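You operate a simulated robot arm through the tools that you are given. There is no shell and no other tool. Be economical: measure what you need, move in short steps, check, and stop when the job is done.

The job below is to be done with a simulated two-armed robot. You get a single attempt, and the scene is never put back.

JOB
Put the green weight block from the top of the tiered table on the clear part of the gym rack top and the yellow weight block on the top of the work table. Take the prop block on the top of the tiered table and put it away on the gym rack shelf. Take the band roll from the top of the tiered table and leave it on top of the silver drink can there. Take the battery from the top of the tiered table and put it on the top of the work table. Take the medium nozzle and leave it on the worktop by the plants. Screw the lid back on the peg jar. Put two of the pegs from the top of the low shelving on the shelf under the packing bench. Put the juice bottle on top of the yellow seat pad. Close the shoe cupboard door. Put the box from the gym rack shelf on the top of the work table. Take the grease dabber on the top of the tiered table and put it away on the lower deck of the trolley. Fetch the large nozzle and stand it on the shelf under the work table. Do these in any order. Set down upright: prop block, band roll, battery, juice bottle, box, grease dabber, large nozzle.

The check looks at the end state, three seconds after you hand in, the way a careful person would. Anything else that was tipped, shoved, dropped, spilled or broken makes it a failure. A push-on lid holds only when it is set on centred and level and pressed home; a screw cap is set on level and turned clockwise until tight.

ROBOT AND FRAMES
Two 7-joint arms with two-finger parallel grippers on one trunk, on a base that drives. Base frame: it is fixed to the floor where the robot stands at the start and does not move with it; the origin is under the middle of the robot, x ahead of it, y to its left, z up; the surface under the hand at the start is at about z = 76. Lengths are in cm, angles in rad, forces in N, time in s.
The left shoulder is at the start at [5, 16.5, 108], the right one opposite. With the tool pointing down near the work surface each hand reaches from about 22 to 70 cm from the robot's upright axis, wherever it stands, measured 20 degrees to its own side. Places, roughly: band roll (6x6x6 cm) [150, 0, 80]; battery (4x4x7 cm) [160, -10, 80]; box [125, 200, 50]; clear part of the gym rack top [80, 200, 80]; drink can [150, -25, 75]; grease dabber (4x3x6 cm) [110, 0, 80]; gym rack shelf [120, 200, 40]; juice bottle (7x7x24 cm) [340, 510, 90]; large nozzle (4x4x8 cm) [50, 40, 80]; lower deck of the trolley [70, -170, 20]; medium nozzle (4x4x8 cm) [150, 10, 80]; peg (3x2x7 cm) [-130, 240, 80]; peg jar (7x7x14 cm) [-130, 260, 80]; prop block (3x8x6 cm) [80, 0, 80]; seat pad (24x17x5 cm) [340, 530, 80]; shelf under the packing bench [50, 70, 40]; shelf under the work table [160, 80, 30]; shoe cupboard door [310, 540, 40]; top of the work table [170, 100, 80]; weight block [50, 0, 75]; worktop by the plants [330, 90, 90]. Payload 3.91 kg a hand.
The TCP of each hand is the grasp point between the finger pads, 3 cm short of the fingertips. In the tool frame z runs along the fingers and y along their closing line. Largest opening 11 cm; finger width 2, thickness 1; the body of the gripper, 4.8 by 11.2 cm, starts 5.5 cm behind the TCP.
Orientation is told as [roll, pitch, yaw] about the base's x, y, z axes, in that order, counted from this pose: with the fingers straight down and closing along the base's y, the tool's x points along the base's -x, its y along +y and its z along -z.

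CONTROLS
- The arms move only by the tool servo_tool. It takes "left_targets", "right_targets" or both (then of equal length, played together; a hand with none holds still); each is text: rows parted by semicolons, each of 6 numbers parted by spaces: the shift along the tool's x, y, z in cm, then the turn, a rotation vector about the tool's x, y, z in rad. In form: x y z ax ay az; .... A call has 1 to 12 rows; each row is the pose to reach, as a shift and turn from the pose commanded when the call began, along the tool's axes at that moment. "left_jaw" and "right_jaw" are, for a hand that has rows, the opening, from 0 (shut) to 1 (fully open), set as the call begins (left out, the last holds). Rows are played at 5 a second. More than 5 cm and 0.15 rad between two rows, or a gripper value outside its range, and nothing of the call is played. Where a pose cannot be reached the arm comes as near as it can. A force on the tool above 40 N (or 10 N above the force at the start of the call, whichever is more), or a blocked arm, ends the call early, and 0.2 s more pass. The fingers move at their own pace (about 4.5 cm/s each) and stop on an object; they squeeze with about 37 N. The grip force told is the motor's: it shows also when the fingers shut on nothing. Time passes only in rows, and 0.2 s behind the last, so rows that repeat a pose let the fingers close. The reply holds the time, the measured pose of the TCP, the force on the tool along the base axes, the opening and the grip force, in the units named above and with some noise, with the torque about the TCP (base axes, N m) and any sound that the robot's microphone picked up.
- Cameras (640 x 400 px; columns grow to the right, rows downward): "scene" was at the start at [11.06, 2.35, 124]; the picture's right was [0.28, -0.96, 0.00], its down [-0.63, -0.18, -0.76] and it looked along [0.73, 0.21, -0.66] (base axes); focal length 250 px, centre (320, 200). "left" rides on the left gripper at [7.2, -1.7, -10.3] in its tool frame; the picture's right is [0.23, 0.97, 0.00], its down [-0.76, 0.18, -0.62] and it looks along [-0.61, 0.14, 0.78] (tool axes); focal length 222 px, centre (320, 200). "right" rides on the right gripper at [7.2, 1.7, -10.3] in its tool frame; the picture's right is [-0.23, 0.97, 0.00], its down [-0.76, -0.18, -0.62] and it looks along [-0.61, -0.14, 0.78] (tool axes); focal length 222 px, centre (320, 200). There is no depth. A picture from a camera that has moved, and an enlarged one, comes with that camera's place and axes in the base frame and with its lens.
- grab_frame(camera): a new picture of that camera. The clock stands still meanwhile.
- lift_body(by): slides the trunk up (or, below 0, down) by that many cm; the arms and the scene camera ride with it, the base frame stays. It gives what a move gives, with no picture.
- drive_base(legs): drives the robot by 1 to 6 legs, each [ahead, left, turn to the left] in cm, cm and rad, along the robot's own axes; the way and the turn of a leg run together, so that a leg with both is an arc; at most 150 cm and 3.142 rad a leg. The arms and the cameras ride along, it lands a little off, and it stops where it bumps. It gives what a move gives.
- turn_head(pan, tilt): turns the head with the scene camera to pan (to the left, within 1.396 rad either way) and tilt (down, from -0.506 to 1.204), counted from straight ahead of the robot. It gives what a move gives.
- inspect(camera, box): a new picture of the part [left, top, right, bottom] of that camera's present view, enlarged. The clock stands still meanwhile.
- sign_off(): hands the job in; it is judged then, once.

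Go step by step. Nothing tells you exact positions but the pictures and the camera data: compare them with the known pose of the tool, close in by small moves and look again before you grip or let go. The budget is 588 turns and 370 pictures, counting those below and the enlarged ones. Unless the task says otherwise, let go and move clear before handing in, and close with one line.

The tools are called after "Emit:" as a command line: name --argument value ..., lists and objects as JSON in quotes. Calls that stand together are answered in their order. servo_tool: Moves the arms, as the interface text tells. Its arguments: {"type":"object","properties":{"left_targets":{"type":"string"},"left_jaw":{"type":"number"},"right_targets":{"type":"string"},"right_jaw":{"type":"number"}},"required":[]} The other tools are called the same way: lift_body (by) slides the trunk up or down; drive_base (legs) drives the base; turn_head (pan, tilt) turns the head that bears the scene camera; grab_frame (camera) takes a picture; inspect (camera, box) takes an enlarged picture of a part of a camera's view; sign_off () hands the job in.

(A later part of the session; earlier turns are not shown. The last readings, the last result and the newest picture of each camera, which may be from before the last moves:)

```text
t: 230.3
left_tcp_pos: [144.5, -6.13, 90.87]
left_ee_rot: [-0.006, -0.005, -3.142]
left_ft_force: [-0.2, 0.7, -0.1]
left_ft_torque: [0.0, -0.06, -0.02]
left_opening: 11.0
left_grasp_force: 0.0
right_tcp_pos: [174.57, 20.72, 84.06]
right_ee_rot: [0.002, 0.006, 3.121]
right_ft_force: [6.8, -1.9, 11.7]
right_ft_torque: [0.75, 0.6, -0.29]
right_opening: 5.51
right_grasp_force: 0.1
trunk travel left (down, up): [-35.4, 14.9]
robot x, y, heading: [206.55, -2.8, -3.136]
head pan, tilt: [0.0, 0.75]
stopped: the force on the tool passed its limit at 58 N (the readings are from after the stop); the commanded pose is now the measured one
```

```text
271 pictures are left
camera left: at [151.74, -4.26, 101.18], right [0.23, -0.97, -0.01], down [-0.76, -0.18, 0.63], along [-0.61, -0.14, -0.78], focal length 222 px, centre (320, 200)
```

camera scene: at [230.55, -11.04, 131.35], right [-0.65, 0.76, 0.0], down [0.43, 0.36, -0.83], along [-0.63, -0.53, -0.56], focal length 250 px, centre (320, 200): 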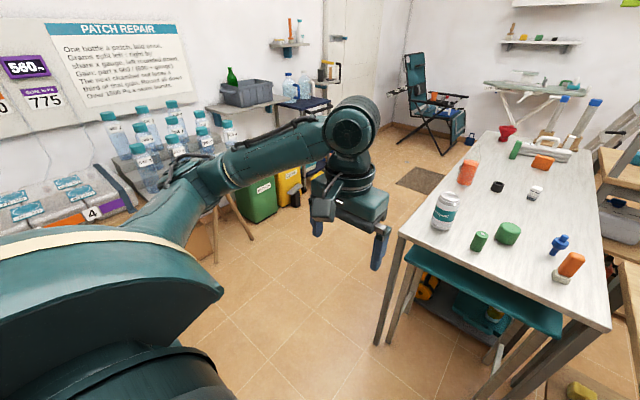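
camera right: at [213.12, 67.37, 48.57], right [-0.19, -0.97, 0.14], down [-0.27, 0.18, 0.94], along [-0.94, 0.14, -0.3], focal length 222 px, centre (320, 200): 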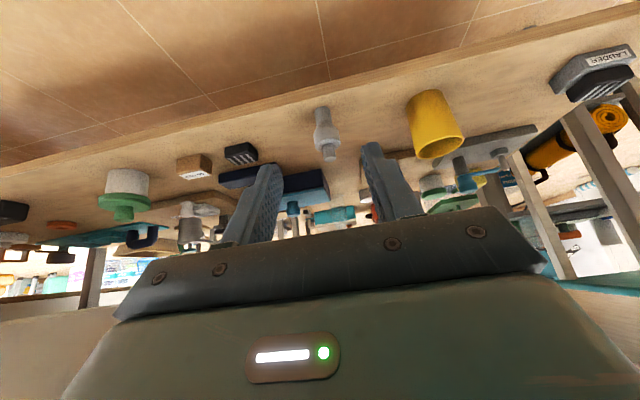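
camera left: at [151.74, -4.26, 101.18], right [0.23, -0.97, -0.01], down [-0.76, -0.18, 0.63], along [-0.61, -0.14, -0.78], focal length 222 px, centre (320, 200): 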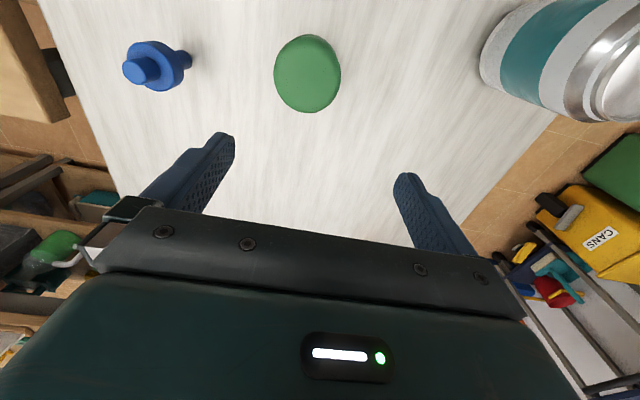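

The right hand touched something on the work table (the bench press stand). I look before moving it.

Emit:
grab_frame --camera "right"

Emit:
turn_head --pan -0.5 --tilt 0.8

Emit:
grab_frame --camera "scene"

```text
270 pictures are left
camera right: at [181.72, 18.88, 94.34], right [-0.25, -0.97, 0.0], down [-0.76, 0.2, 0.62], along [-0.6, 0.15, -0.79], focal length 222 px, centre (320, 200)
```

right: 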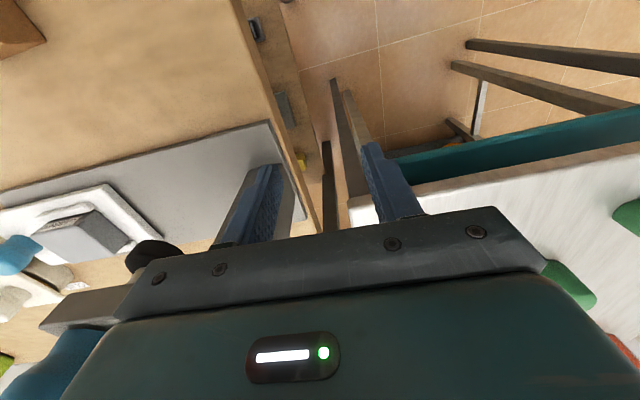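

```text
t: 231.2
left_tcp_pos: [144.53, -6.11, 90.97]
left_ee_rot: [-0.006, -0.005, -3.14]
left_ft_force: [0.9, -1.0, 0.8]
left_ft_torque: [-0.02, 0.03, -0.03]
left_opening: 11.0
left_grasp_force: 0.0
right_tcp_pos: [174.58, 20.68, 84.06]
right_ee_rot: [0.0, 0.004, 3.12]
right_ft_force: [5.5, -0.6, 16.9]
right_ft_torque: [0.85, 0.72, -0.28]
right_opening: 5.52
right_grasp_force: 0.1
trunk travel left (down, up): [-35.4, 14.9]
robot x, y, heading: [206.46, -2.8, -3.138]
head pan, tilt: [-0.499, 0.799]
```

```text
269 pictures are left
camera scene: at [196.37, 0.89, 128.78], right [0.48, 0.88, 0.0], down [0.63, -0.34, -0.7], along [-0.61, 0.33, -0.72], focal length 250 px, centre (320, 200)
```

scene: 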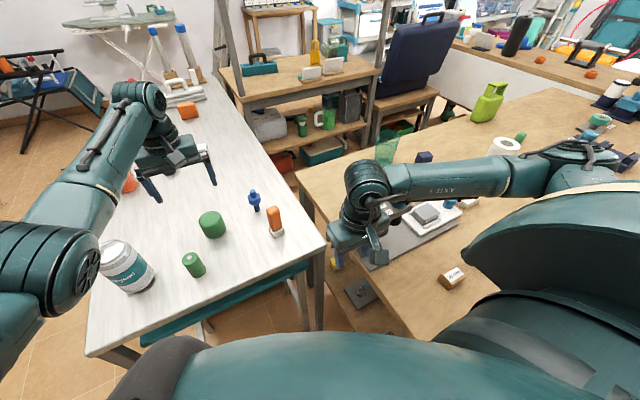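

Raise the right hand straight up off the stand.

Emit:
servo_tool --right_targets "0 0 -1 0 0 0; 0 0 -3 0 0 0; 0 0 -7 0 0 0; 0 0 -11 0 0 0; 0 0 -15 0 0 0; 0 0 -19 0 0 0; 4 0 -21 0 0 0; 8 0 -21 0 0 0"

Emit:
inspect --camera "scene" --box '[300, 130, 500, 300]'

```text
t: 233.0
left_tcp_pos: [144.54, -5.98, 90.86]
left_ee_rot: [-0.006, -0.003, -3.14]
left_ft_force: [-0.2, 0.8, 0.5]
left_ft_torque: [0.01, -0.03, 0.02]
left_opening: 11.0
left_grasp_force: 0.0
right_tcp_pos: [181.5, 20.48, 105.53]
right_ee_rot: [0.001, 0.006, 3.118]
right_ft_force: [-0.5, 0.9, -0.2]
right_ft_torque: [0.0, -0.02, 0.01]
right_opening: 5.49
right_grasp_force: 0.1
right hand out of reach, approached as far as the arm can: row 8
trunk travel left (down, up): [-35.4, 14.9]
robot x, y, heading: [206.33, -2.93, -3.135]
head pan, tilt: [-0.499, 0.799]
```

```text
2.35 times, centred on (400, 215) of scene
camera zoom: at [196.21, 0.96, 128.75], right [0.48, 0.88, 0.0], down [0.63, -0.34, -0.7], along [-0.61, 0.33, -0.72], focal length 589 px, centre (132, 165)
```

zoom: 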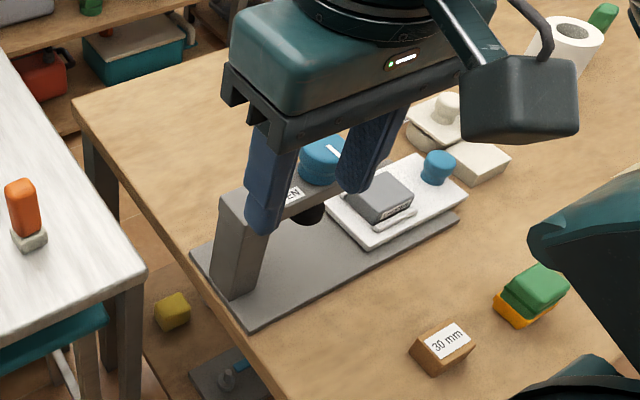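

The stand is in place. Continue: left hand over the roll [148.2,-3.9], then down.

Emit:
servo_tool --left_targets "1.8 -1 0 0 0 0; 3.6 -2.1 0 0 0 0; 3.6 -2.1 4 0 0 0; 3.6 -2.1 8 0 0 0; 3.6 -2.1 10.6 0 0 0; 3.6 -2.1 10.6 0 0 0"

Emit:
grab_frame --camera "left"

```text
t: 234.4
left_tcp_pos: [148.35, -4.06, 80.13]
left_ee_rot: [-0.007, -0.006, -3.141]
left_ft_force: [0.0, 0.5, 0.0]
left_ft_torque: [-0.02, 0.0, 0.0]
left_opening: 11.0
left_grasp_force: 0.0
right_tcp_pos: [181.37, 20.64, 105.51]
right_ee_rot: [0.002, 0.007, 3.12]
right_ft_force: [0.7, 0.6, 0.5]
right_ft_torque: [-0.04, -0.01, 0.01]
right_opening: 5.49
right_grasp_force: 0.1
trunk travel left (down, up): [-35.4, 14.9]
robot x, y, heading: [206.41, -2.71, -3.144]
head pan, tilt: [-0.499, 0.799]
```

```text
267 pictures are left
camera left: at [155.5, -2.27, 90.41], right [0.23, -0.97, -0.01], down [-0.76, -0.18, 0.63], along [-0.61, -0.14, -0.78], focal length 222 px, centre (320, 200)
```

left: 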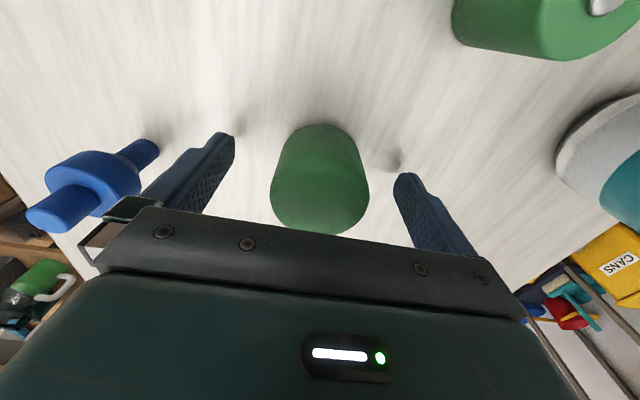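

Emit:
servo_tool --left_targets "-0.7 0 0 0 0 0; -0.7 0 0 0 0 0; -0.7 0 0 0 0 0; -0.7 0 0 0 0 0; -0.7 0 0 0 0 0; -0.7 0 0 0 0 0; -0.7 0 0 0 0 0" --left_jaw 0

Emit:
servo_tool --left_targets "0 0 -4 0 0 0; 0 0 -8 0 0 0; 0 0 -12 0 0 0; 0 0 -16 0 0 0; 0 0 -19 0 0 0"

Emit:
grab_frame --camera "left"

```text
t: 236.0
left_tcp_pos: [147.44, -4.07, 80.11]
left_ee_rot: [-0.004, -0.005, -3.141]
left_ft_force: [0.1, 0.4, 0.8]
left_ft_torque: [-0.03, 0.02, -0.03]
left_opening: 5.46
left_grasp_force: 37.5
right_tcp_pos: [181.42, 20.51, 105.53]
right_ee_rot: [0.003, 0.007, 3.119]
right_ft_force: [0.6, -0.3, 0.1]
right_ft_torque: [0.02, 0.03, -0.02]
right_opening: 5.49
right_grasp_force: 0.1
trunk travel left (down, up): [-35.4, 14.9]
robot x, y, heading: [206.29, -2.87, -3.146]
head pan, tilt: [-0.499, 0.799]
```

```text
t: 237.2
left_tcp_pos: [147.38, -4.16, 99.21]
left_ee_rot: [-0.002, -0.004, -3.14]
left_ft_force: [0.5, 0.4, -1.4]
left_ft_torque: [0.02, 0.01, 0.02]
left_opening: 5.46
left_grasp_force: 37.3
right_tcp_pos: [181.28, 20.42, 105.36]
right_ee_rot: [0.001, 0.007, 3.121]
right_ft_force: [-0.1, -0.3, -0.1]
right_ft_torque: [0.02, 0.05, -0.02]
right_opening: 5.51
right_grasp_force: 0.1
trunk travel left (down, up): [-35.4, 14.9]
robot x, y, heading: [206.71, -2.85, -3.137]
head pan, tilt: [-0.499, 0.799]
```

```text
266 pictures are left
camera left: at [154.57, -2.38, 109.44], right [0.23, -0.97, 0.0], down [-0.76, -0.18, 0.62], along [-0.61, -0.14, -0.78], focal length 222 px, centre (320, 200)
```

left: 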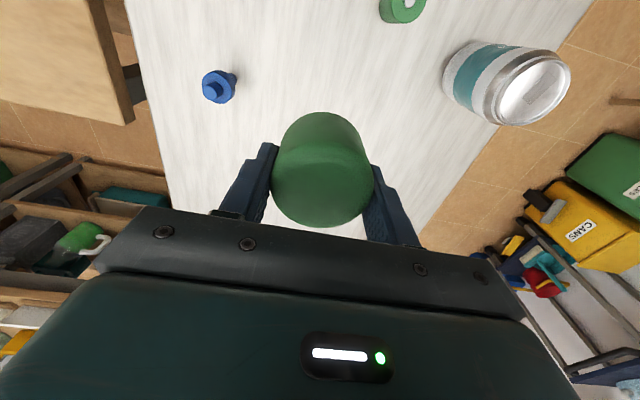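

Roll in hand. Triangulated can top centre: [154.2,-22.7], z≈86.9. Move over it.

Emit:
servo_tool --left_targets "1.5 4 0 0 0 0; 3 8 0 0 0 0; 4.5 12 0 0 0 0; 6 16 0 0 0 0; 6.8 18.5 0 0 0 0; 6.8 18.5 3 0 0 0; 6.8 18.5 3 0 0 0"

Emit:
turn_head --pan 0.3 --tilt 0.8

Emit:
grab_frame --camera "left"

Emit:
grab_frame --camera "scene"

```text
t: 238.8
left_tcp_pos: [154.26, -22.46, 96.23]
left_ee_rot: [-0.006, -0.003, -3.138]
left_ft_force: [-0.7, 0.4, -0.8]
left_ft_torque: [0.0, 0.01, -0.01]
left_opening: 5.47
left_grasp_force: 37.0
right_tcp_pos: [181.42, 20.49, 105.53]
right_ee_rot: [0.001, 0.008, 3.119]
right_ft_force: [-0.5, -0.2, -0.5]
right_ft_torque: [0.01, -0.01, -0.03]
right_opening: 5.51
right_grasp_force: 0.0
trunk travel left (down, up): [-35.4, 14.9]
robot x, y, heading: [206.12, -3.1, -3.14]
head pan, tilt: [-0.499, 0.799]
```

```text
t: 239.9
left_tcp_pos: [154.29, -22.37, 96.07]
left_ee_rot: [-0.005, -0.004, -3.14]
left_ft_force: [0.4, -0.6, -0.6]
left_ft_torque: [0.03, 0.0, -0.02]
left_opening: 5.44
left_grasp_force: 36.6
right_tcp_pos: [181.47, 20.49, 105.53]
right_ee_rot: [0.002, 0.006, 3.121]
right_ft_force: [0.0, -0.1, 0.7]
right_ft_torque: [-0.01, 0.01, -0.02]
right_opening: 5.5
right_grasp_force: 0.1
trunk travel left (down, up): [-35.4, 14.9]
robot x, y, heading: [206.03, -3.07, -3.136]
head pan, tilt: [0.3, 0.799]
```

```text
265 pictures are left
camera left: at [161.49, -20.66, 106.42], right [0.23, -0.97, -0.01], down [-0.76, -0.18, 0.63], along [-0.61, -0.14, -0.78], focal length 222 px, centre (320, 200)
```

left: 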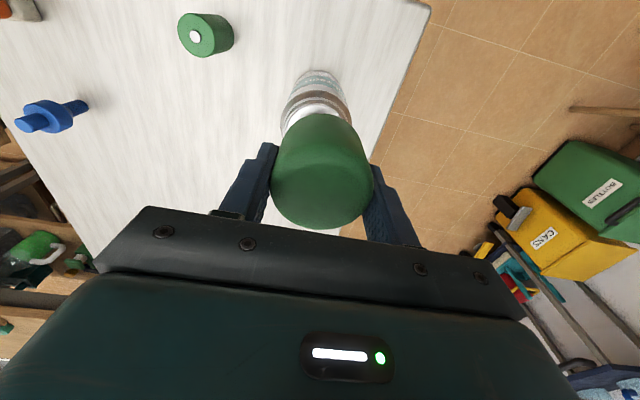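

```text
264 pictures are left
camera scene: at [195.6, -5.26, 128.75], right [-0.3, 0.95, 0.0], down [0.68, 0.21, -0.7], along [-0.67, -0.21, -0.72], focal length 250 px, centre (320, 200)
```

scene: 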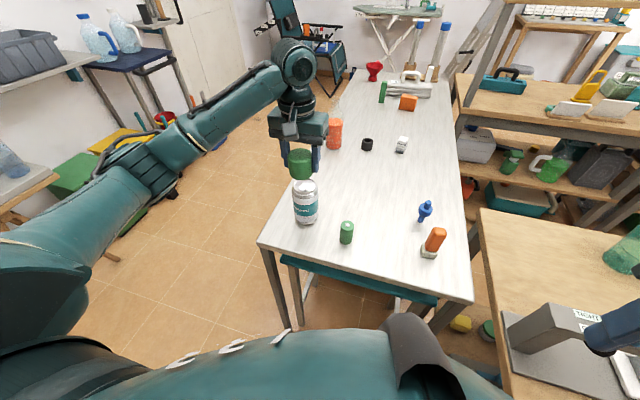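

Emit:
servo_tool --left_targets "0 0 2 0 0 0; 0 0 3.7 0 0 0; 0 0 3.7 0 0 0"

Emit:
inspect --camera "scene" --box '[260, 120, 360, 240]'

Emit:
inspect --camera "left" --box '[220, 60, 420, 240]'

```text
t: 240.8
left_tcp_pos: [154.28, -22.44, 92.5]
left_ee_rot: [-0.005, -0.005, -3.141]
left_ft_force: [0.6, -0.3, -1.1]
left_ft_torque: [-0.04, 0.04, 0.0]
left_opening: 5.44
left_grasp_force: 37.0
right_tcp_pos: [181.38, 20.54, 105.46]
right_ee_rot: [0.002, 0.007, 3.121]
right_ft_force: [0.3, 0.3, 0.2]
right_ft_torque: [0.02, 0.0, 0.01]
right_opening: 5.49
right_grasp_force: 0.0
trunk travel left (down, up): [-35.4, 14.9]
robot x, y, heading: [206.12, -2.62, -3.142]
head pan, tilt: [0.3, 0.799]
```

```text
3.33 times, centred on (310, 180) of scene
camera zoom: at [195.6, -5.27, 128.75], right [-0.3, 0.95, 0.0], down [0.68, 0.21, -0.7], along [-0.67, -0.21, -0.72], focal length 834 px, centre (353, 267)
```

zoom: 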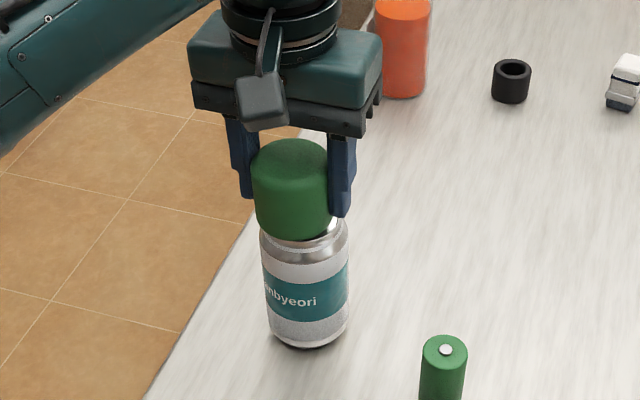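

```text
2.22 times, centred on (320, 150) of left
camera zoom: at [161.45, -20.65, 102.72], right [0.23, -0.97, -0.01], down [-0.76, -0.18, 0.63], along [-0.61, -0.14, -0.78], focal length 494 px, centre (320, 311)
```

zoom: 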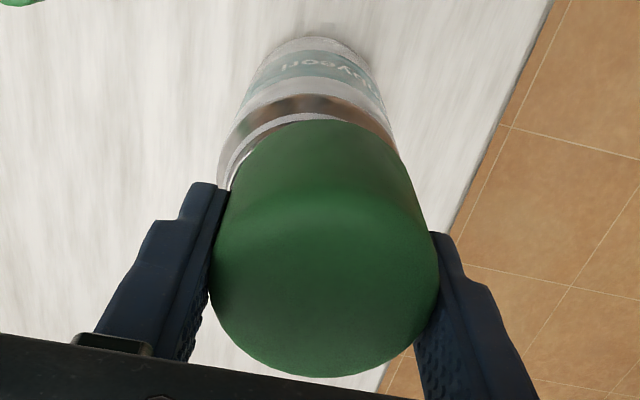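

The can axis is ~0.8 cm toward +y and 0.6 cm forward of the roll. Correct and lower to contact.

Emit:
servo_tool --left_targets "-0.6 -0.8 0 0 0 0; -0.6 -0.8 0.5 0 0 0; -0.6 -0.8 0.9 0 0 0; -0.6 -0.8 1.2 0 0 0; -0.6 -0.8 1.5 0 0 0"

Emit:
inspect --camera "scene" --box '[260, 120, 360, 240]'

Emit:
inspect --camera "left" --box '[220, 60, 420, 240]'

```text
t: 241.8
left_tcp_pos: [153.47, -21.6, 92.19]
left_ee_rot: [-0.008, -0.022, -3.141]
left_ft_force: [6.0, -1.0, 19.5]
left_ft_torque: [-0.22, -0.7, 0.0]
left_opening: 5.45
left_grasp_force: 37.4
right_tcp_pos: [181.52, 20.44, 105.63]
right_ee_rot: [0.002, 0.006, 3.122]
right_ft_force: [-0.8, -0.1, 0.2]
right_ft_torque: [-0.02, -0.04, -0.01]
right_opening: 5.5
right_grasp_force: 0.1
trunk travel left (down, up): [-35.4, 14.9]
robot x, y, heading: [206.35, -2.98, -3.134]
head pan, tilt: [0.3, 0.799]
stopped in row 5 (left hand): the force on the tool passed its limit at 43 N (the readings are from after the stop); the commanded pose is now the measured one
```

```text
3.33 times, centred on (310, 180) of scene
camera zoom: at [195.78, -5.24, 128.76], right [-0.3, 0.95, 0.0], down [0.68, 0.21, -0.7], along [-0.67, -0.21, -0.72], focal length 834 px, centre (353, 267)
```

zoom: 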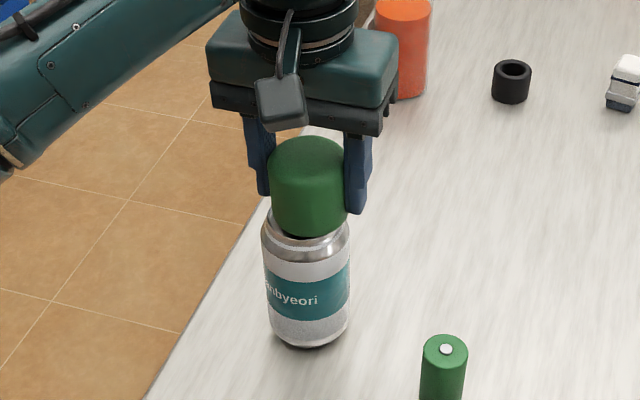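

```text
2.22 times, centred on (320, 150) of left
camera zoom: at [160.83, -19.84, 102.39], right [0.23, -0.97, -0.01], down [-0.75, -0.18, 0.64], along [-0.62, -0.13, -0.77], focal length 494 px, centre (320, 311)
```

zoom: 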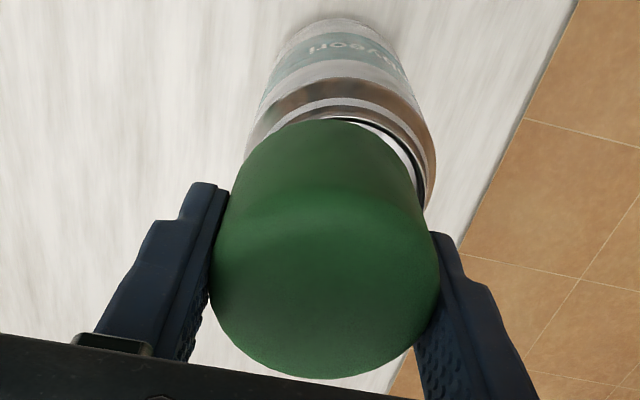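

Nearly centred; raise slightly, trim by −0.25 in y and +0.3 in x, and lower gently.

Emit:
servo_tool --left_targets "0 0 -0.8 0 0.017 0; 0.3 0.25 -0.8 0 0.017 0; 0.3 0.25 -0.3 0 0.017 0; 0.3 0.25 0 0 0.017 0"

Emit:
inspect --camera "left" --box '[220, 60, 420, 240]'

```text
t: 242.8
left_tcp_pos: [153.76, -21.72, 92.23]
left_ee_rot: [-0.01, -0.005, -3.137]
left_ft_force: [2.0, -2.9, 21.9]
left_ft_torque: [-0.47, -0.06, 0.02]
left_opening: 5.45
left_grasp_force: 37.5
right_tcp_pos: [181.5, 20.53, 105.46]
right_ee_rot: [0.002, 0.006, 3.12]
right_ft_force: [-0.3, 0.8, -0.2]
right_ft_torque: [0.01, 0.02, 0.0]
right_opening: 5.52
right_grasp_force: 0.1
trunk travel left (down, up): [-35.4, 14.9]
robot x, y, heading: [206.21, -3.0, -3.139]
head pan, tilt: [0.3, 0.799]
```

```text
2.22 times, centred on (320, 150) of left
camera zoom: at [160.9, -20.06, 102.45], right [0.23, -0.97, -0.01], down [-0.76, -0.18, 0.63], along [-0.61, -0.14, -0.78], focal length 494 px, centre (320, 311)
```

zoom: 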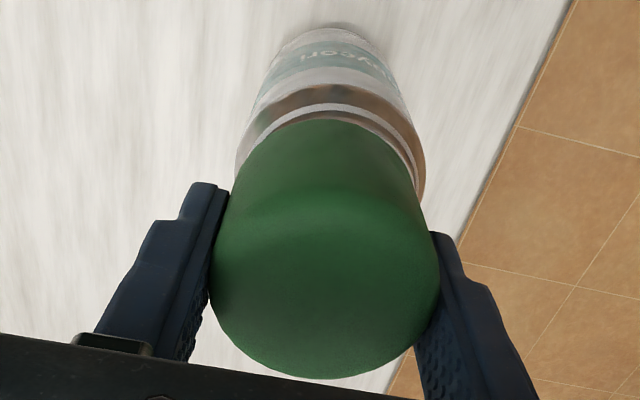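

Well centred and in contact. Ease, release, rise.

Emit:
servo_tool --left_targets "0 0 -0.2 0 0 0; 0 0 -0.2 0 0 0"

Emit:
servo_tool --left_targets "0 0 0 0 0 0; 0 0 0 0 0 0; 0 0 0 0 0 0; 0 0 -3 0 0 0; 0 0 -6 0 0 0; 0 0 -10 0 0 0; 0 0 -14 0 0 0" --left_jaw 0.85

Emit:
inspect --camera "scene" --box '[240, 120, 480, 280]'

```text
t: 243.4
left_tcp_pos: [153.69, -21.69, 92.11]
left_ee_rot: [-0.008, -0.001, -3.139]
left_ft_force: [-0.9, -3.0, 23.3]
left_ft_torque: [-0.5, 0.14, 0.0]
left_opening: 5.46
left_grasp_force: 36.5
right_tcp_pos: [181.49, 20.62, 105.51]
right_ee_rot: [0.002, 0.004, 3.121]
right_ft_force: [1.0, -0.1, 0.0]
right_ft_torque: [0.01, -0.02, 0.05]
right_opening: 5.5
right_grasp_force: 0.0
trunk travel left (down, up): [-35.4, 14.9]
robot x, y, heading: [205.97, -2.6, -3.141]
head pan, tilt: [0.3, 0.799]
```

```text
t: 245.0
left_tcp_pos: [153.89, -21.71, 106.36]
left_ee_rot: [-0.008, 0.003, -3.14]
left_ft_force: [0.3, -0.2, -0.1]
left_ft_torque: [-0.02, -0.01, 0.02]
left_opening: 9.34
left_grasp_force: 0.1
right_tcp_pos: [181.39, 20.56, 105.42]
right_ee_rot: [0.002, 0.008, 3.12]
right_ft_force: [0.0, 0.8, -0.1]
right_ft_torque: [0.0, -0.01, 0.03]
right_opening: 5.51
right_grasp_force: 0.1
trunk travel left (down, up): [-35.4, 14.9]
robot x, y, heading: [205.85, -2.82, -3.14]
head pan, tilt: [0.3, 0.799]
```

```text
2.50 times, centred on (360, 200) of scene
camera zoom: at [195.65, -5.24, 128.75], right [-0.3, 0.95, 0.0], down [0.68, 0.21, -0.7], along [-0.67, -0.21, -0.72], focal length 626 px, centre (220, 200)
```

zoom: 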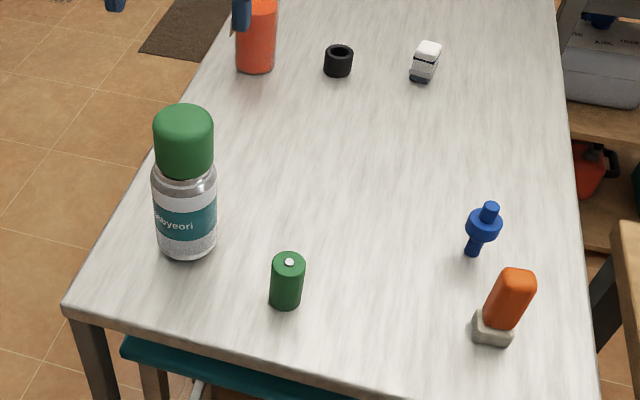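

Band roll sits nicely on the can. Now left hand to the battery (~[157.3,-10]) and right hand to the blue nozzle (~[145.7,7.7]).

Emit:
servo_tool --left_targets "1 -3 0 0 0 0; 2 -6 0 0 0 0; 3 -9 0 0 0 0; 3.5 -11.7 0 0 0 0; 3.5 -11.7 4.5 0 0 0; 3.5 -11.7 9 0 0 0; 3.5 -11.7 13.5 0 0 0; 3.5 -11.7 16 0 0 0; 3.5 -11.7 16 0 0 0" --right_targets "-4.5 1.6 0 0 0 0; -9 3.2 0 0 0 0; -13.5 4.8 0 0 0 0; -18 6.4 0 0 0 0; -22.5 8 0 0 0 0; -27 9.6 0 0 0 0; -31.5 11.3 0 0 0 0; -35.5 12.7 0 0 0 0; -35.5 12.7 0 0 0 0" --left_jaw 0.8 --right_jaw 0.7

Emit:
grab_frame --camera "left"

Emit:
grab_frame --camera "right"

```text
t: 247.0
left_tcp_pos: [157.34, -10.31, 90.04]
left_ee_rot: [-0.007, 0.003, -3.137]
left_ft_force: [0.4, -0.8, -0.1]
left_ft_torque: [-0.04, -0.01, 0.03]
left_opening: 8.8
left_grasp_force: 0.0
right_tcp_pos: [145.66, 8.71, 105.22]
right_ee_rot: [0.002, 0.006, 3.121]
right_ft_force: [0.7, 0.1, 0.3]
right_ft_torque: [0.0, -0.04, -0.03]
right_opening: 7.72
right_grasp_force: 0.0
trunk travel left (down, up): [-35.4, 14.9]
robot x, y, heading: [206.42, -2.81, -3.138]
head pan, tilt: [0.3, 0.799]
```

```text
257 pictures are left
camera left: at [164.47, -8.47, 100.35], right [0.23, -0.97, -0.01], down [-0.76, -0.18, 0.62], along [-0.61, -0.14, -0.78], focal length 222 px, centre (320, 200)
```

left: 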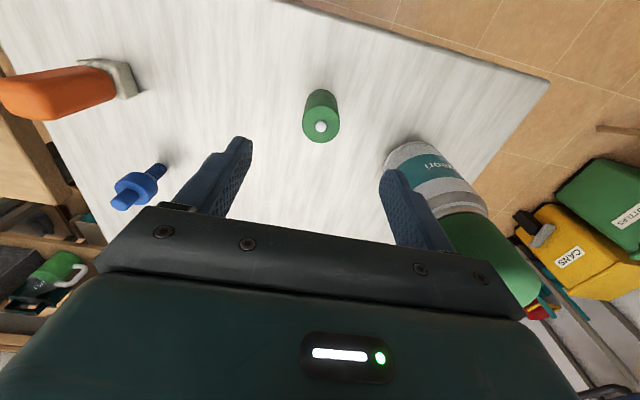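

```text
256 pictures are left
camera right: at [152.73, 6.84, 115.47], right [-0.25, -0.97, 0.0], down [-0.76, 0.19, 0.62], along [-0.6, 0.15, -0.79], focal length 222 px, centre (320, 200)
```

right: 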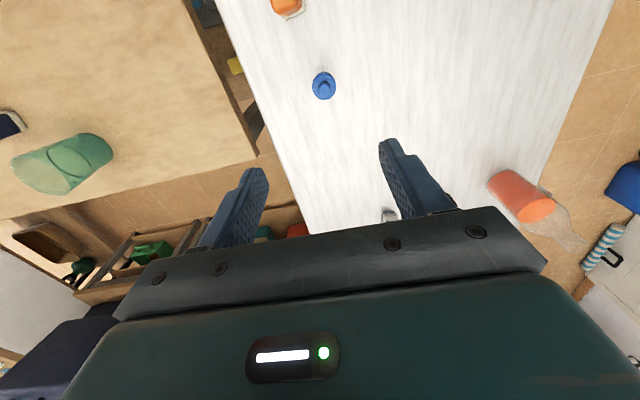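

Emit:
servo_tool --left_targets "0.3 -0.3 3 0 0 0; 0.3 -0.3 6 0 0 0; 0.3 -0.3 9.5 0 0 0; 0.3 -0.3 9.5 0 0 0" --right_targets "0.5 0.8 4 0 0 0; 0.5 0.8 8.5 0 0 0; 0.5 0.8 13 0 0 0; 0.5 0.8 16 0 0 0"

Emit:
grab_frame --camera "left"

Emit:
grab_frame --camera "right"

```text
t: 248.0
left_tcp_pos: [157.63, -9.66, 80.81]
left_ee_rot: [-0.007, 0.001, -3.141]
left_ft_force: [0.3, 0.0, -0.5]
left_ft_torque: [0.03, -0.03, 0.02]
left_opening: 8.8
left_grasp_force: 0.1
right_tcp_pos: [146.18, 7.7, 89.34]
right_ee_rot: [0.001, 0.005, 3.12]
right_ft_force: [-0.7, 0.2, -0.4]
right_ft_torque: [-0.01, -0.01, -0.02]
right_opening: 7.7
right_grasp_force: 0.1
trunk travel left (down, up): [-35.4, 14.9]
robot x, y, heading: [206.21, -2.41, -3.14]
head pan, tilt: [0.3, 0.799]
```

```text
255 pictures are left
camera left: at [164.78, -7.96, 91.09], right [0.23, -0.97, -0.01], down [-0.76, -0.18, 0.62], along [-0.61, -0.14, -0.78], focal length 222 px, centre (320, 200)
```

left: 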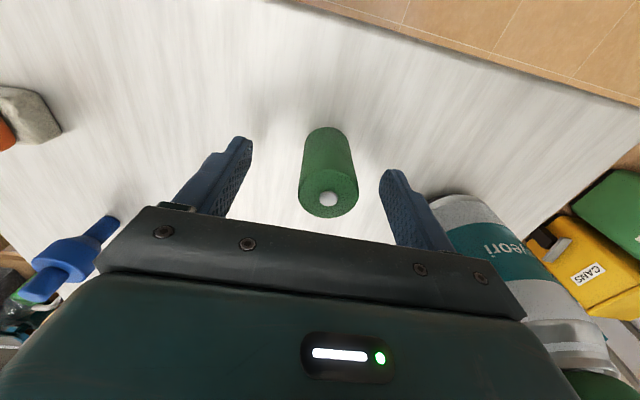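

```text
254 pictures are left
camera right: at [153.31, 5.93, 99.63], right [-0.25, -0.97, 0.0], down [-0.76, 0.2, 0.62], along [-0.6, 0.15, -0.79], focal length 222 px, centre (320, 200)
```

right: 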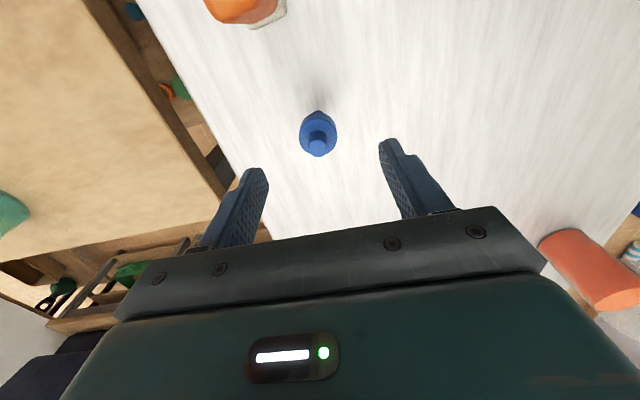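

Emit:
servo_tool --left_targets "-0.2 0.4 0 0 0 0; -0.2 0.4 0 0 0 0; -0.2 0.4 0 0 0 0; -0.2 0.4 0 0 0 0; -0.2 0.4 0 0 0 0; -0.2 0.4 0 0 0 0; -0.2 0.4 0 0 0 0" --right_targets "0 0 3 0 0 0; 0 0 6 0 0 0; 0 -0.1 8.2 0 0 0; 0 -0.1 8.2 0 0 0; 0 -0.1 8.2 0 0 0; 0 -0.1 8.2 0 0 0; 0 -0.1 8.2 0 0 0" --left_jaw 0

Emit:
grab_frame --camera "right"

```text
t: 249.6
left_tcp_pos: [157.36, -10.09, 80.76]
left_ee_rot: [-0.007, 0.001, -3.141]
left_ft_force: [-0.2, -0.2, 0.3]
left_ft_torque: [-0.05, 0.01, 0.02]
left_opening: 3.17
left_grasp_force: 37.2
right_tcp_pos: [146.19, 7.69, 81.29]
right_ee_rot: [0.003, 0.008, 3.121]
right_ft_force: [0.1, 0.5, -0.7]
right_ft_torque: [0.04, 0.02, 0.01]
right_opening: 7.7
right_grasp_force: 0.1
trunk travel left (down, up): [-35.4, 14.9]
robot x, y, heading: [205.95, -2.64, -3.139]
head pan, tilt: [0.3, 0.799]
```

```text
253 pictures are left
camera right: at [153.16, 5.86, 91.55], right [-0.25, -0.97, 0.0], down [-0.76, 0.2, 0.62], along [-0.6, 0.15, -0.79], focal length 222 px, centre (320, 200)
```

right: 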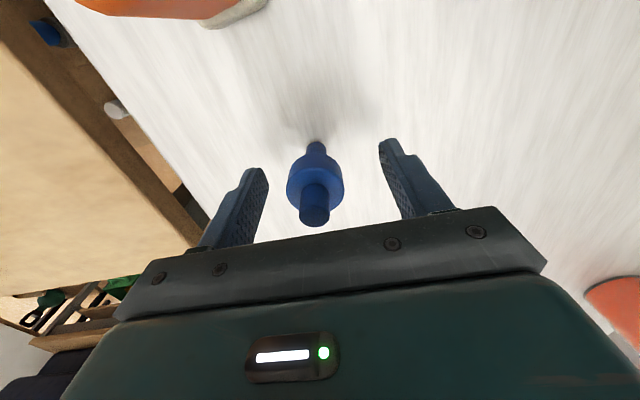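

Battery gripped (3.17). Close the right on the blue nozzle.

Emit:
servo_tool --right_targets "0 0 0 0 0 0; 0 0 0 0 0 0; 0 0 0 0 0 0; 0 0 0 0 0 0; 0 0 0 0 0 0; 0 0 0 0 0 0; 0 0 0 0 0 0" --right_jaw 0

Emit:
inspect --camera "right" --box '[220, 110, 420, 240]'

```text
t: 251.2
left_tcp_pos: [157.37, -10.05, 80.68]
left_ee_rot: [-0.007, 0.002, -3.141]
left_ft_force: [-0.7, 0.0, 0.5]
left_ft_torque: [-0.04, 0.03, 0.0]
left_opening: 3.19
left_grasp_force: 37.0
right_tcp_pos: [146.15, 7.73, 81.14]
right_ee_rot: [0.003, 0.008, 3.12]
right_ft_force: [0.2, -0.2, 1.0]
right_ft_torque: [-0.03, -0.01, -0.02]
right_opening: 3.28
right_grasp_force: 37.4
trunk travel left (down, up): [-35.4, 14.9]
robot x, y, heading: [205.9, -2.99, -3.139]
head pan, tilt: [0.3, 0.799]
```

```text
3.08 times, centred on (320, 175) of right
camera zoom: at [153.16, 5.87, 91.55], right [-0.25, -0.97, 0.0], down [-0.76, 0.2, 0.62], along [-0.6, 0.15, -0.79], focal length 684 px, centre (320, 277)
```

zoom: 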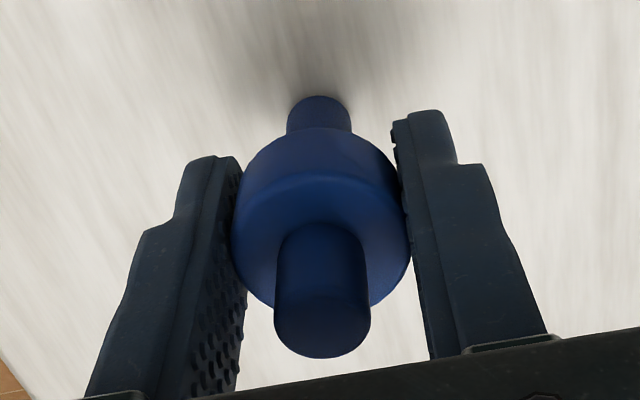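

Both gripped. Lift, then pull back.

Emit:
servo_tool --left_targets "0 0 -4.5 0 0 0; 0 0 -9 0 0 0; 0 0 -13.5 0 0 0; 0 0 -18 0 0 0; 0 0 -22.5 0 0 0; 0 0 -25 0 0 0; 4 0 -25 0 0 0; 8 2 -25 0 0 0; 12 4 -25 0 0 0; 15 6 -25 0 0 0" --right_targets "0 0 -4.5 0 0 0; 0 0 -9 0 0 0; 0 0 -13.5 0 0 0; 0 0 -18 0 0 0; 0 0 -22.5 0 0 0; 0 0 -26 0 0 0; 4.5 0 -26 0 0 0; 9 -1 -26 0 0 0; 13.5 -2 -26 0 0 0; 18 -3 -26 0 0 0"

Emit:
drive_base --legs '[[-42, 0, 0]]'

Emit:
turn_head --pan -0.1 --tilt 0.75

Emit:
grab_frame --camera "scene"

```text
t: 253.4
left_tcp_pos: [172.7, -16.52, 105.85]
left_ee_rot: [-0.006, 0.002, -3.139]
left_ft_force: [-0.2, 1.2, -0.7]
left_ft_torque: [0.0, 0.0, 0.01]
left_opening: 3.2
left_grasp_force: 37.1
right_tcp_pos: [164.09, 10.4, 107.27]
right_ee_rot: [0.001, 0.007, 3.116]
right_ft_force: [0.6, 0.0, -0.4]
right_ft_torque: [-0.01, 0.05, 0.04]
right_opening: 3.23
right_grasp_force: 37.0
trunk travel left (down, up): [-35.4, 14.9]
robot x, y, heading: [206.23, -2.96, -3.143]
head pan, tilt: [0.3, 0.799]
```

```text
t: 256.0
left_tcp_pos: [214.81, -16.29, 105.71]
left_ee_rot: [-0.008, 0.003, -3.138]
left_ft_force: [0.0, 0.0, -1.3]
left_ft_torque: [-0.04, 0.01, -0.04]
left_opening: 3.18
left_grasp_force: 36.7
right_tcp_pos: [206.28, 10.35, 107.31]
right_ee_rot: [0.002, 0.006, 3.123]
right_ft_force: [-0.1, 0.9, -0.6]
right_ft_torque: [-0.02, 0.01, 0.03]
right_opening: 3.24
right_grasp_force: 37.0
trunk travel left (down, up): [-35.4, 14.9]
robot x, y, heading: [248.71, -2.48, -3.136]
head pan, tilt: [0.3, 0.799]
```

```text
t: 256.8
left_tcp_pos: [214.85, -16.38, 105.78]
left_ee_rot: [-0.008, 0.003, -3.139]
left_ft_force: [-0.3, -0.7, -1.9]
left_ft_torque: [0.02, 0.01, 0.02]
left_opening: 3.2
left_grasp_force: 37.1
right_tcp_pos: [206.27, 10.46, 107.29]
right_ee_rot: [0.003, 0.008, 3.123]
right_ft_force: [0.4, 0.0, -0.1]
right_ft_torque: [0.01, 0.02, -0.01]
right_opening: 3.27
right_grasp_force: 36.9
trunk travel left (down, up): [-35.4, 14.9]
robot x, y, heading: [248.3, -2.8, -3.14]
head pan, tilt: [-0.099, 0.75]
```

```text
251 pictures are left
camera scene: at [237.33, -1.95, 129.15], right [0.09, 1.0, 0.0], down [0.68, -0.06, -0.73], along [-0.73, 0.07, -0.68], focal length 250 px, centre (320, 200)
```

scene: 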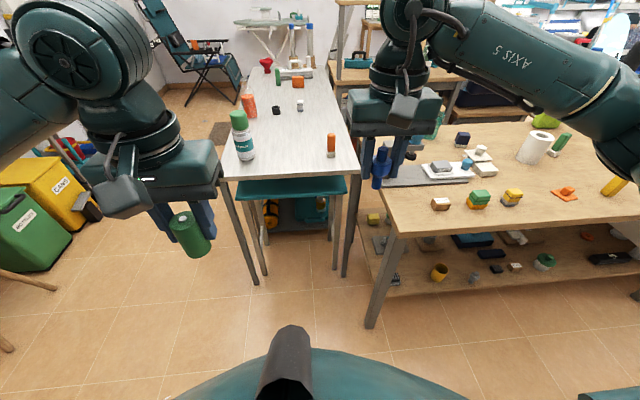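

Battery (left) and blue nozzle (right) held. Strafe along the work table to y≈88 to place the battery at ~[188,70].

Emit:
drive_base --legs '[[0, -90, 0], [6, 0, 0]]'

Emit:
servo_tool --left_targets "-4 0 0 0 0 0; -8 0 0 0 0 0; -12 0 0 0 0 0; -16 0 0 0 0 0; -20 0 0 0 0 0; -20 0 5 0 0 0; -20 0 10 0 0 0"

Emit:
grab_frame --camera "scene"

Emit:
grab_frame --camera "left"

```text
t: 265.6
left_tcp_pos: [208.66, 72.97, 105.74]
left_ee_rot: [-0.006, 0.004, 3.14]
left_ft_force: [0.2, -0.2, -1.9]
left_ft_torque: [0.0, -0.01, -0.03]
left_opening: 3.18
left_grasp_force: 37.5
right_tcp_pos: [200.28, 99.77, 107.37]
right_ee_rot: [0.001, 0.009, 3.114]
right_ft_force: [-0.2, -0.4, -0.6]
right_ft_torque: [-0.01, -0.03, -0.03]
right_opening: 3.22
right_grasp_force: 37.3
trunk travel left (down, up): [-35.4, 14.9]
robot x, y, heading: [242.39, 86.55, 3.137]
head pan, tilt: [-0.099, 0.75]
```

```text
t: 267.2
left_tcp_pos: [188.66, 73.27, 95.62]
left_ee_rot: [-0.006, 0.0, 3.138]
left_ft_force: [-0.2, 0.5, -1.3]
left_ft_torque: [0.0, 0.04, 0.03]
left_opening: 3.23
left_grasp_force: 36.9
right_tcp_pos: [200.3, 99.91, 107.34]
right_ee_rot: [0.001, 0.006, 3.116]
right_ft_force: [-0.1, -0.4, 0.8]
right_ft_torque: [-0.02, 0.01, 0.01]
right_opening: 3.24
right_grasp_force: 36.9
trunk travel left (down, up): [-35.4, 14.9]
robot x, y, heading: [242.36, 86.8, 3.14]
head pan, tilt: [-0.099, 0.75]
```

```text
250 pictures are left
camera scene: at [231.3, 87.29, 129.15], right [0.1, 0.99, 0.0], down [0.68, -0.07, -0.73], along [-0.73, 0.07, -0.68], focal length 250 px, centre (320, 200)
```

scene: 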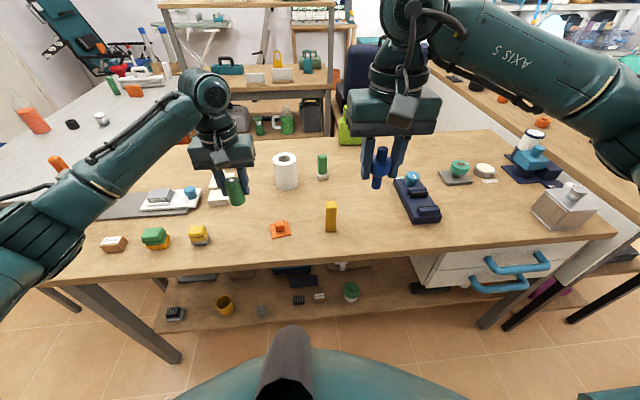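

```text
249 pictures are left
camera left: at [195.74, 74.98, 105.95], right [0.22, -0.97, -0.01], down [-0.76, -0.18, 0.62], along [-0.61, -0.13, -0.78], focal length 222 px, centre (320, 200)
```

left: 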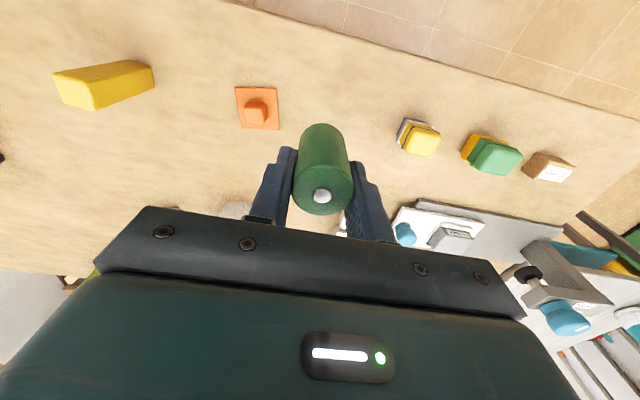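

Emit:
servo_tool --left_targets "0 2.8 0 0 0 0; 0 2.8 4.5 0 0 0; 0 2.8 9 0 0 0; 0 2.8 13.5 0 0 0; 0 2.8 14.3 0 0 0; 0 2.8 14.8 0 0 0; 0 2.8 15.2 0 0 0"

```text
t: 268.8
left_tcp_pos: [188.84, 70.26, 80.7]
left_ee_rot: [-0.007, 0.0, 3.139]
left_ft_force: [1.4, 0.1, 2.1]
left_ft_torque: [-0.08, -0.05, 0.02]
left_opening: 3.19
left_grasp_force: 36.6
right_tcp_pos: [200.31, 99.82, 107.47]
right_ee_rot: [0.003, 0.007, 3.117]
right_ft_force: [-0.8, 0.0, -1.0]
right_ft_torque: [0.02, 0.01, -0.01]
right_opening: 3.23
right_grasp_force: 37.0
trunk travel left (down, up): [-35.4, 14.9]
robot x, y, heading: [242.35, 86.68, 3.133]
head pan, tilt: [-0.099, 0.75]
```

Emit:
servo_tool --left_targets "0 0 0.3 0 0 0; 0 0 0.3 0 0 0"

Emit:
servo_tool --left_targets "0 0 0 0 0 0; 0 0 0 0 0 0; 0 0 0 0 0 0; 0 0 -4 0 0 0; 0 0 -8 0 0 0; 0 0 -13 0 0 0; 0 0 -17 0 0 0; 0 0 -21 0 0 0; 4 0 -24 0 0 0; 8 0 -26 0 0 0" --left_jaw 0.5

Emit:
grab_frame --camera "left"

```text
t: 269.4
left_tcp_pos: [188.71, 70.3, 80.68]
left_ee_rot: [-0.006, -0.005, 3.141]
left_ft_force: [3.8, -5.4, 22.7]
left_ft_torque: [-0.47, -0.43, -0.11]
left_opening: 3.25
left_grasp_force: 37.3
right_tcp_pos: [200.51, 99.94, 107.52]
right_ee_rot: [0.003, 0.006, 3.115]
right_ft_force: [-0.1, 0.5, -0.7]
right_ft_torque: [0.01, -0.01, 0.0]
right_opening: 3.25
right_grasp_force: 36.9
trunk travel left (down, up): [-35.4, 14.9]
robot x, y, heading: [242.84, 86.44, 3.139]
head pan, tilt: [-0.099, 0.75]
```

```text
t: 271.6
left_tcp_pos: [196.6, 70.08, 106.37]
left_ee_rot: [-0.007, 0.001, 3.14]
left_ft_force: [0.4, -0.5, -0.6]
left_ft_torque: [0.02, 0.0, -0.02]
left_opening: 5.49
left_grasp_force: 0.1
right_tcp_pos: [200.41, 99.84, 107.37]
right_ee_rot: [0.003, 0.006, 3.116]
right_ft_force: [-0.2, -0.3, -0.1]
right_ft_torque: [0.07, -0.03, 0.01]
right_opening: 3.27
right_grasp_force: 37.2
trunk travel left (down, up): [-35.4, 14.9]
robot x, y, heading: [242.52, 86.74, 3.142]
head pan, tilt: [-0.099, 0.75]
```

```text
248 pictures are left
camera left: at [203.73, 71.76, 116.59], right [0.23, -0.97, -0.01], down [-0.76, -0.18, 0.62], along [-0.61, -0.14, -0.78], focal length 222 px, centre (320, 200)
```

left: 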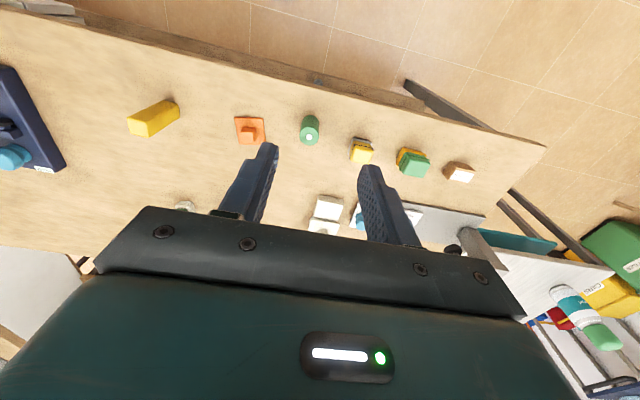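

Battery stands on the work table. Now back to mid-aisle and turn around to the plant worktop with the blue nozzle.

Emit:
servo_tool --left_targets "4 4 0 0 0 0; 8 8 0 0 0 0; 10 8 0 0 0 0" --right_targets "4 0 0 0 0 0; 8 0 0 0 0 0; 9 0 0 0 0 0"

Emit:
drive_base --legs '[[-12, 0, 0], [0, 0, 1.57], [0, 0, 1.57]]'

Emit:
turn_head --pan 0.0 --tilt 0.6

Emit:
grab_frame --camera "scene"

```text
refused: row 1 steps farther than a row can; nothing moved
```

```text
t: 280.4
left_tcp_pos: [300.4, 102.39, 106.32]
left_ee_rot: [-0.006, 0.002, -0.012]
left_ft_force: [-0.6, -0.7, -0.5]
left_ft_torque: [-0.01, 0.01, -0.05]
left_opening: 5.49
left_grasp_force: 0.1
right_tcp_pos: [296.29, 72.77, 107.29]
right_ee_rot: [0.001, 0.006, -0.038]
right_ft_force: [-0.4, -0.1, -1.8]
right_ft_torque: [0.01, 0.01, -0.01]
right_opening: 3.24
right_grasp_force: 37.0
trunk travel left (down, up): [-35.4, 14.9]
robot x, y, heading: [254.14, 86.08, -0.015]
head pan, tilt: [-0.099, 0.75]
```

```text
t: 281.1
left_tcp_pos: [300.35, 102.47, 106.29]
left_ee_rot: [-0.006, 0.001, -0.014]
left_ft_force: [1.0, 0.3, 0.5]
left_ft_torque: [0.0, -0.03, -0.01]
left_opening: 5.5
left_grasp_force: 0.1
right_tcp_pos: [296.28, 72.61, 107.36]
right_ee_rot: [0.002, 0.007, -0.037]
right_ft_force: [0.0, 0.4, -0.6]
right_ft_torque: [0.01, -0.01, 0.0]
right_opening: 3.23
right_grasp_force: 37.7
trunk travel left (down, up): [-35.4, 14.9]
robot x, y, heading: [254.14, 86.38, -0.012]
head pan, tilt: [0.0, 0.6]
```

```text
247 pictures are left
camera scene: at [266.09, 86.31, 130.43], right [-0.01, -1.0, 0.0], down [-0.57, 0.01, -0.82], along [0.82, -0.01, -0.57], focal length 250 px, centre (320, 200)
```

scene: 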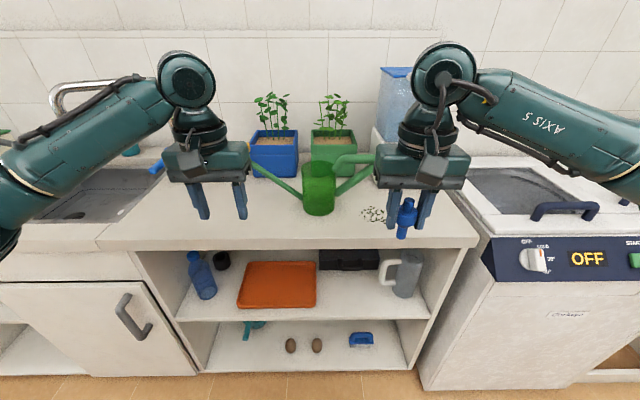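

The plant worktop has a free area to the right of the seeds, ~[315,61]. Move the nozzle over it.

Emit:
servo_tool --right_targets "-3.9 -2.2 0 0 0 0; -7.8 -4.4 0 0 0 0; -11.7 -6.6 0 0 0 0; -15.6 -8.8 0 0 0 0; -19.5 -11 0 0 0 0; -19.5 -11 3 0 0 0; -19.5 -11 3 0 0 0"

Emit:
grab_frame --camera "right"

Emit:
grab_frame --camera "scene"

```text
t: 282.7
left_tcp_pos: [300.42, 102.41, 106.31]
left_ee_rot: [-0.007, 0.001, -0.012]
left_ft_force: [0.1, -0.3, -0.4]
left_ft_torque: [0.01, -0.01, 0.02]
left_opening: 5.49
left_grasp_force: 0.0
right_tcp_pos: [315.26, 61.11, 104.2]
right_ee_rot: [0.003, 0.006, -0.034]
right_ft_force: [-0.4, 0.7, -0.8]
right_ft_torque: [0.0, 0.0, 0.01]
right_opening: 3.18
right_grasp_force: 37.1
trunk travel left (down, up): [-35.4, 14.9]
robot x, y, heading: [253.89, 86.61, -0.011]
head pan, tilt: [0.0, 0.6]
```

```text
246 pictures are left
camera right: at [308.15, 63.1, 114.54], right [0.26, 0.97, 0.0], down [0.76, -0.21, 0.62], along [0.6, -0.16, -0.79], focal length 222 px, centre (320, 200)
```

right: 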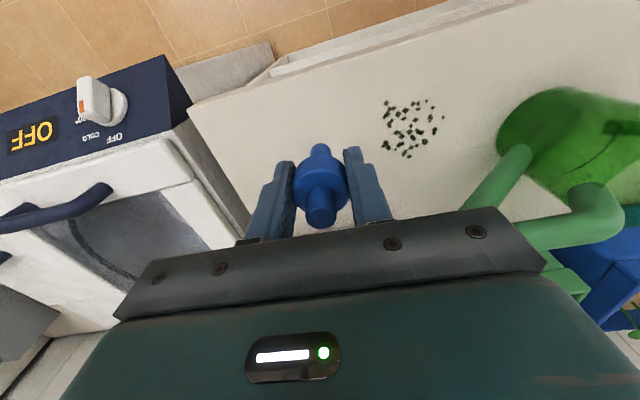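

```text
245 pictures are left
camera scene: at [266.08, 86.33, 130.44], right [-0.01, -1.0, 0.0], down [-0.56, 0.01, -0.83], along [0.83, -0.01, -0.56], focal length 250 px, centre (320, 200)
```

scene: 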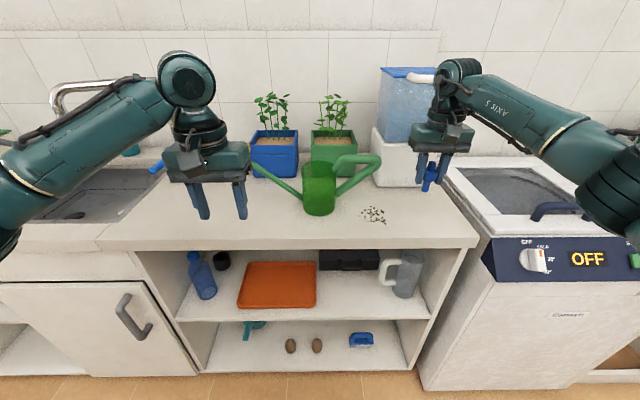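

Emit:
servo_tool --right_targets "0 0 4 0 0 0; 0 0 6 0 0 0; 0 0 7 0 0 0; 0 0 8 0 0 0; 0 0 8.6 0 0 0; 0 0 9.2 0 0 0; 0 0 9.8 0 0 0; 0 0 10.4 0 0 0; 0 0 11 0 0 0; 0 0 11.6 0 0 0; 0 0 12.2 0 0 0"

Emit:
inspect --camera "right" --box '[200, 80, 440, 240]'

```text
t: 285.1
left_tcp_pos: [300.13, 102.52, 106.38]
left_ee_rot: [-0.009, 0.001, -0.012]
left_ft_force: [0.4, -0.3, 0.1]
left_ft_torque: [-0.01, -0.02, 0.0]
left_opening: 5.5
left_grasp_force: 0.0
right_tcp_pos: [315.25, 61.1, 92.49]
right_ee_rot: [0.002, -0.001, -0.037]
right_ft_force: [1.6, -1.9, 26.9]
right_ft_torque: [-0.05, -0.1, 0.01]
right_opening: 3.24
right_grasp_force: 37.3
trunk travel left (down, up): [-35.4, 14.9]
robot x, y, heading: [254.46, 86.35, -0.01]
head pan, tilt: [0.0, 0.6]
```

```text
2.50 times, centred on (320, 160) of right
camera zoom: at [308.05, 63.1, 102.73], right [0.26, 0.96, 0.0], down [0.75, -0.21, 0.62], along [0.6, -0.16, -0.78], focal length 555 px, centre (320, 300)
```

zoom: 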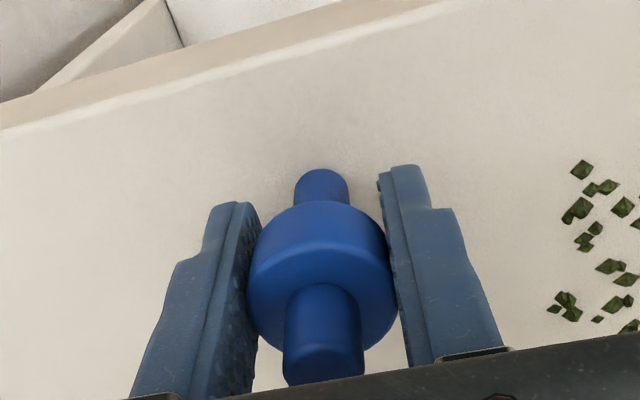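

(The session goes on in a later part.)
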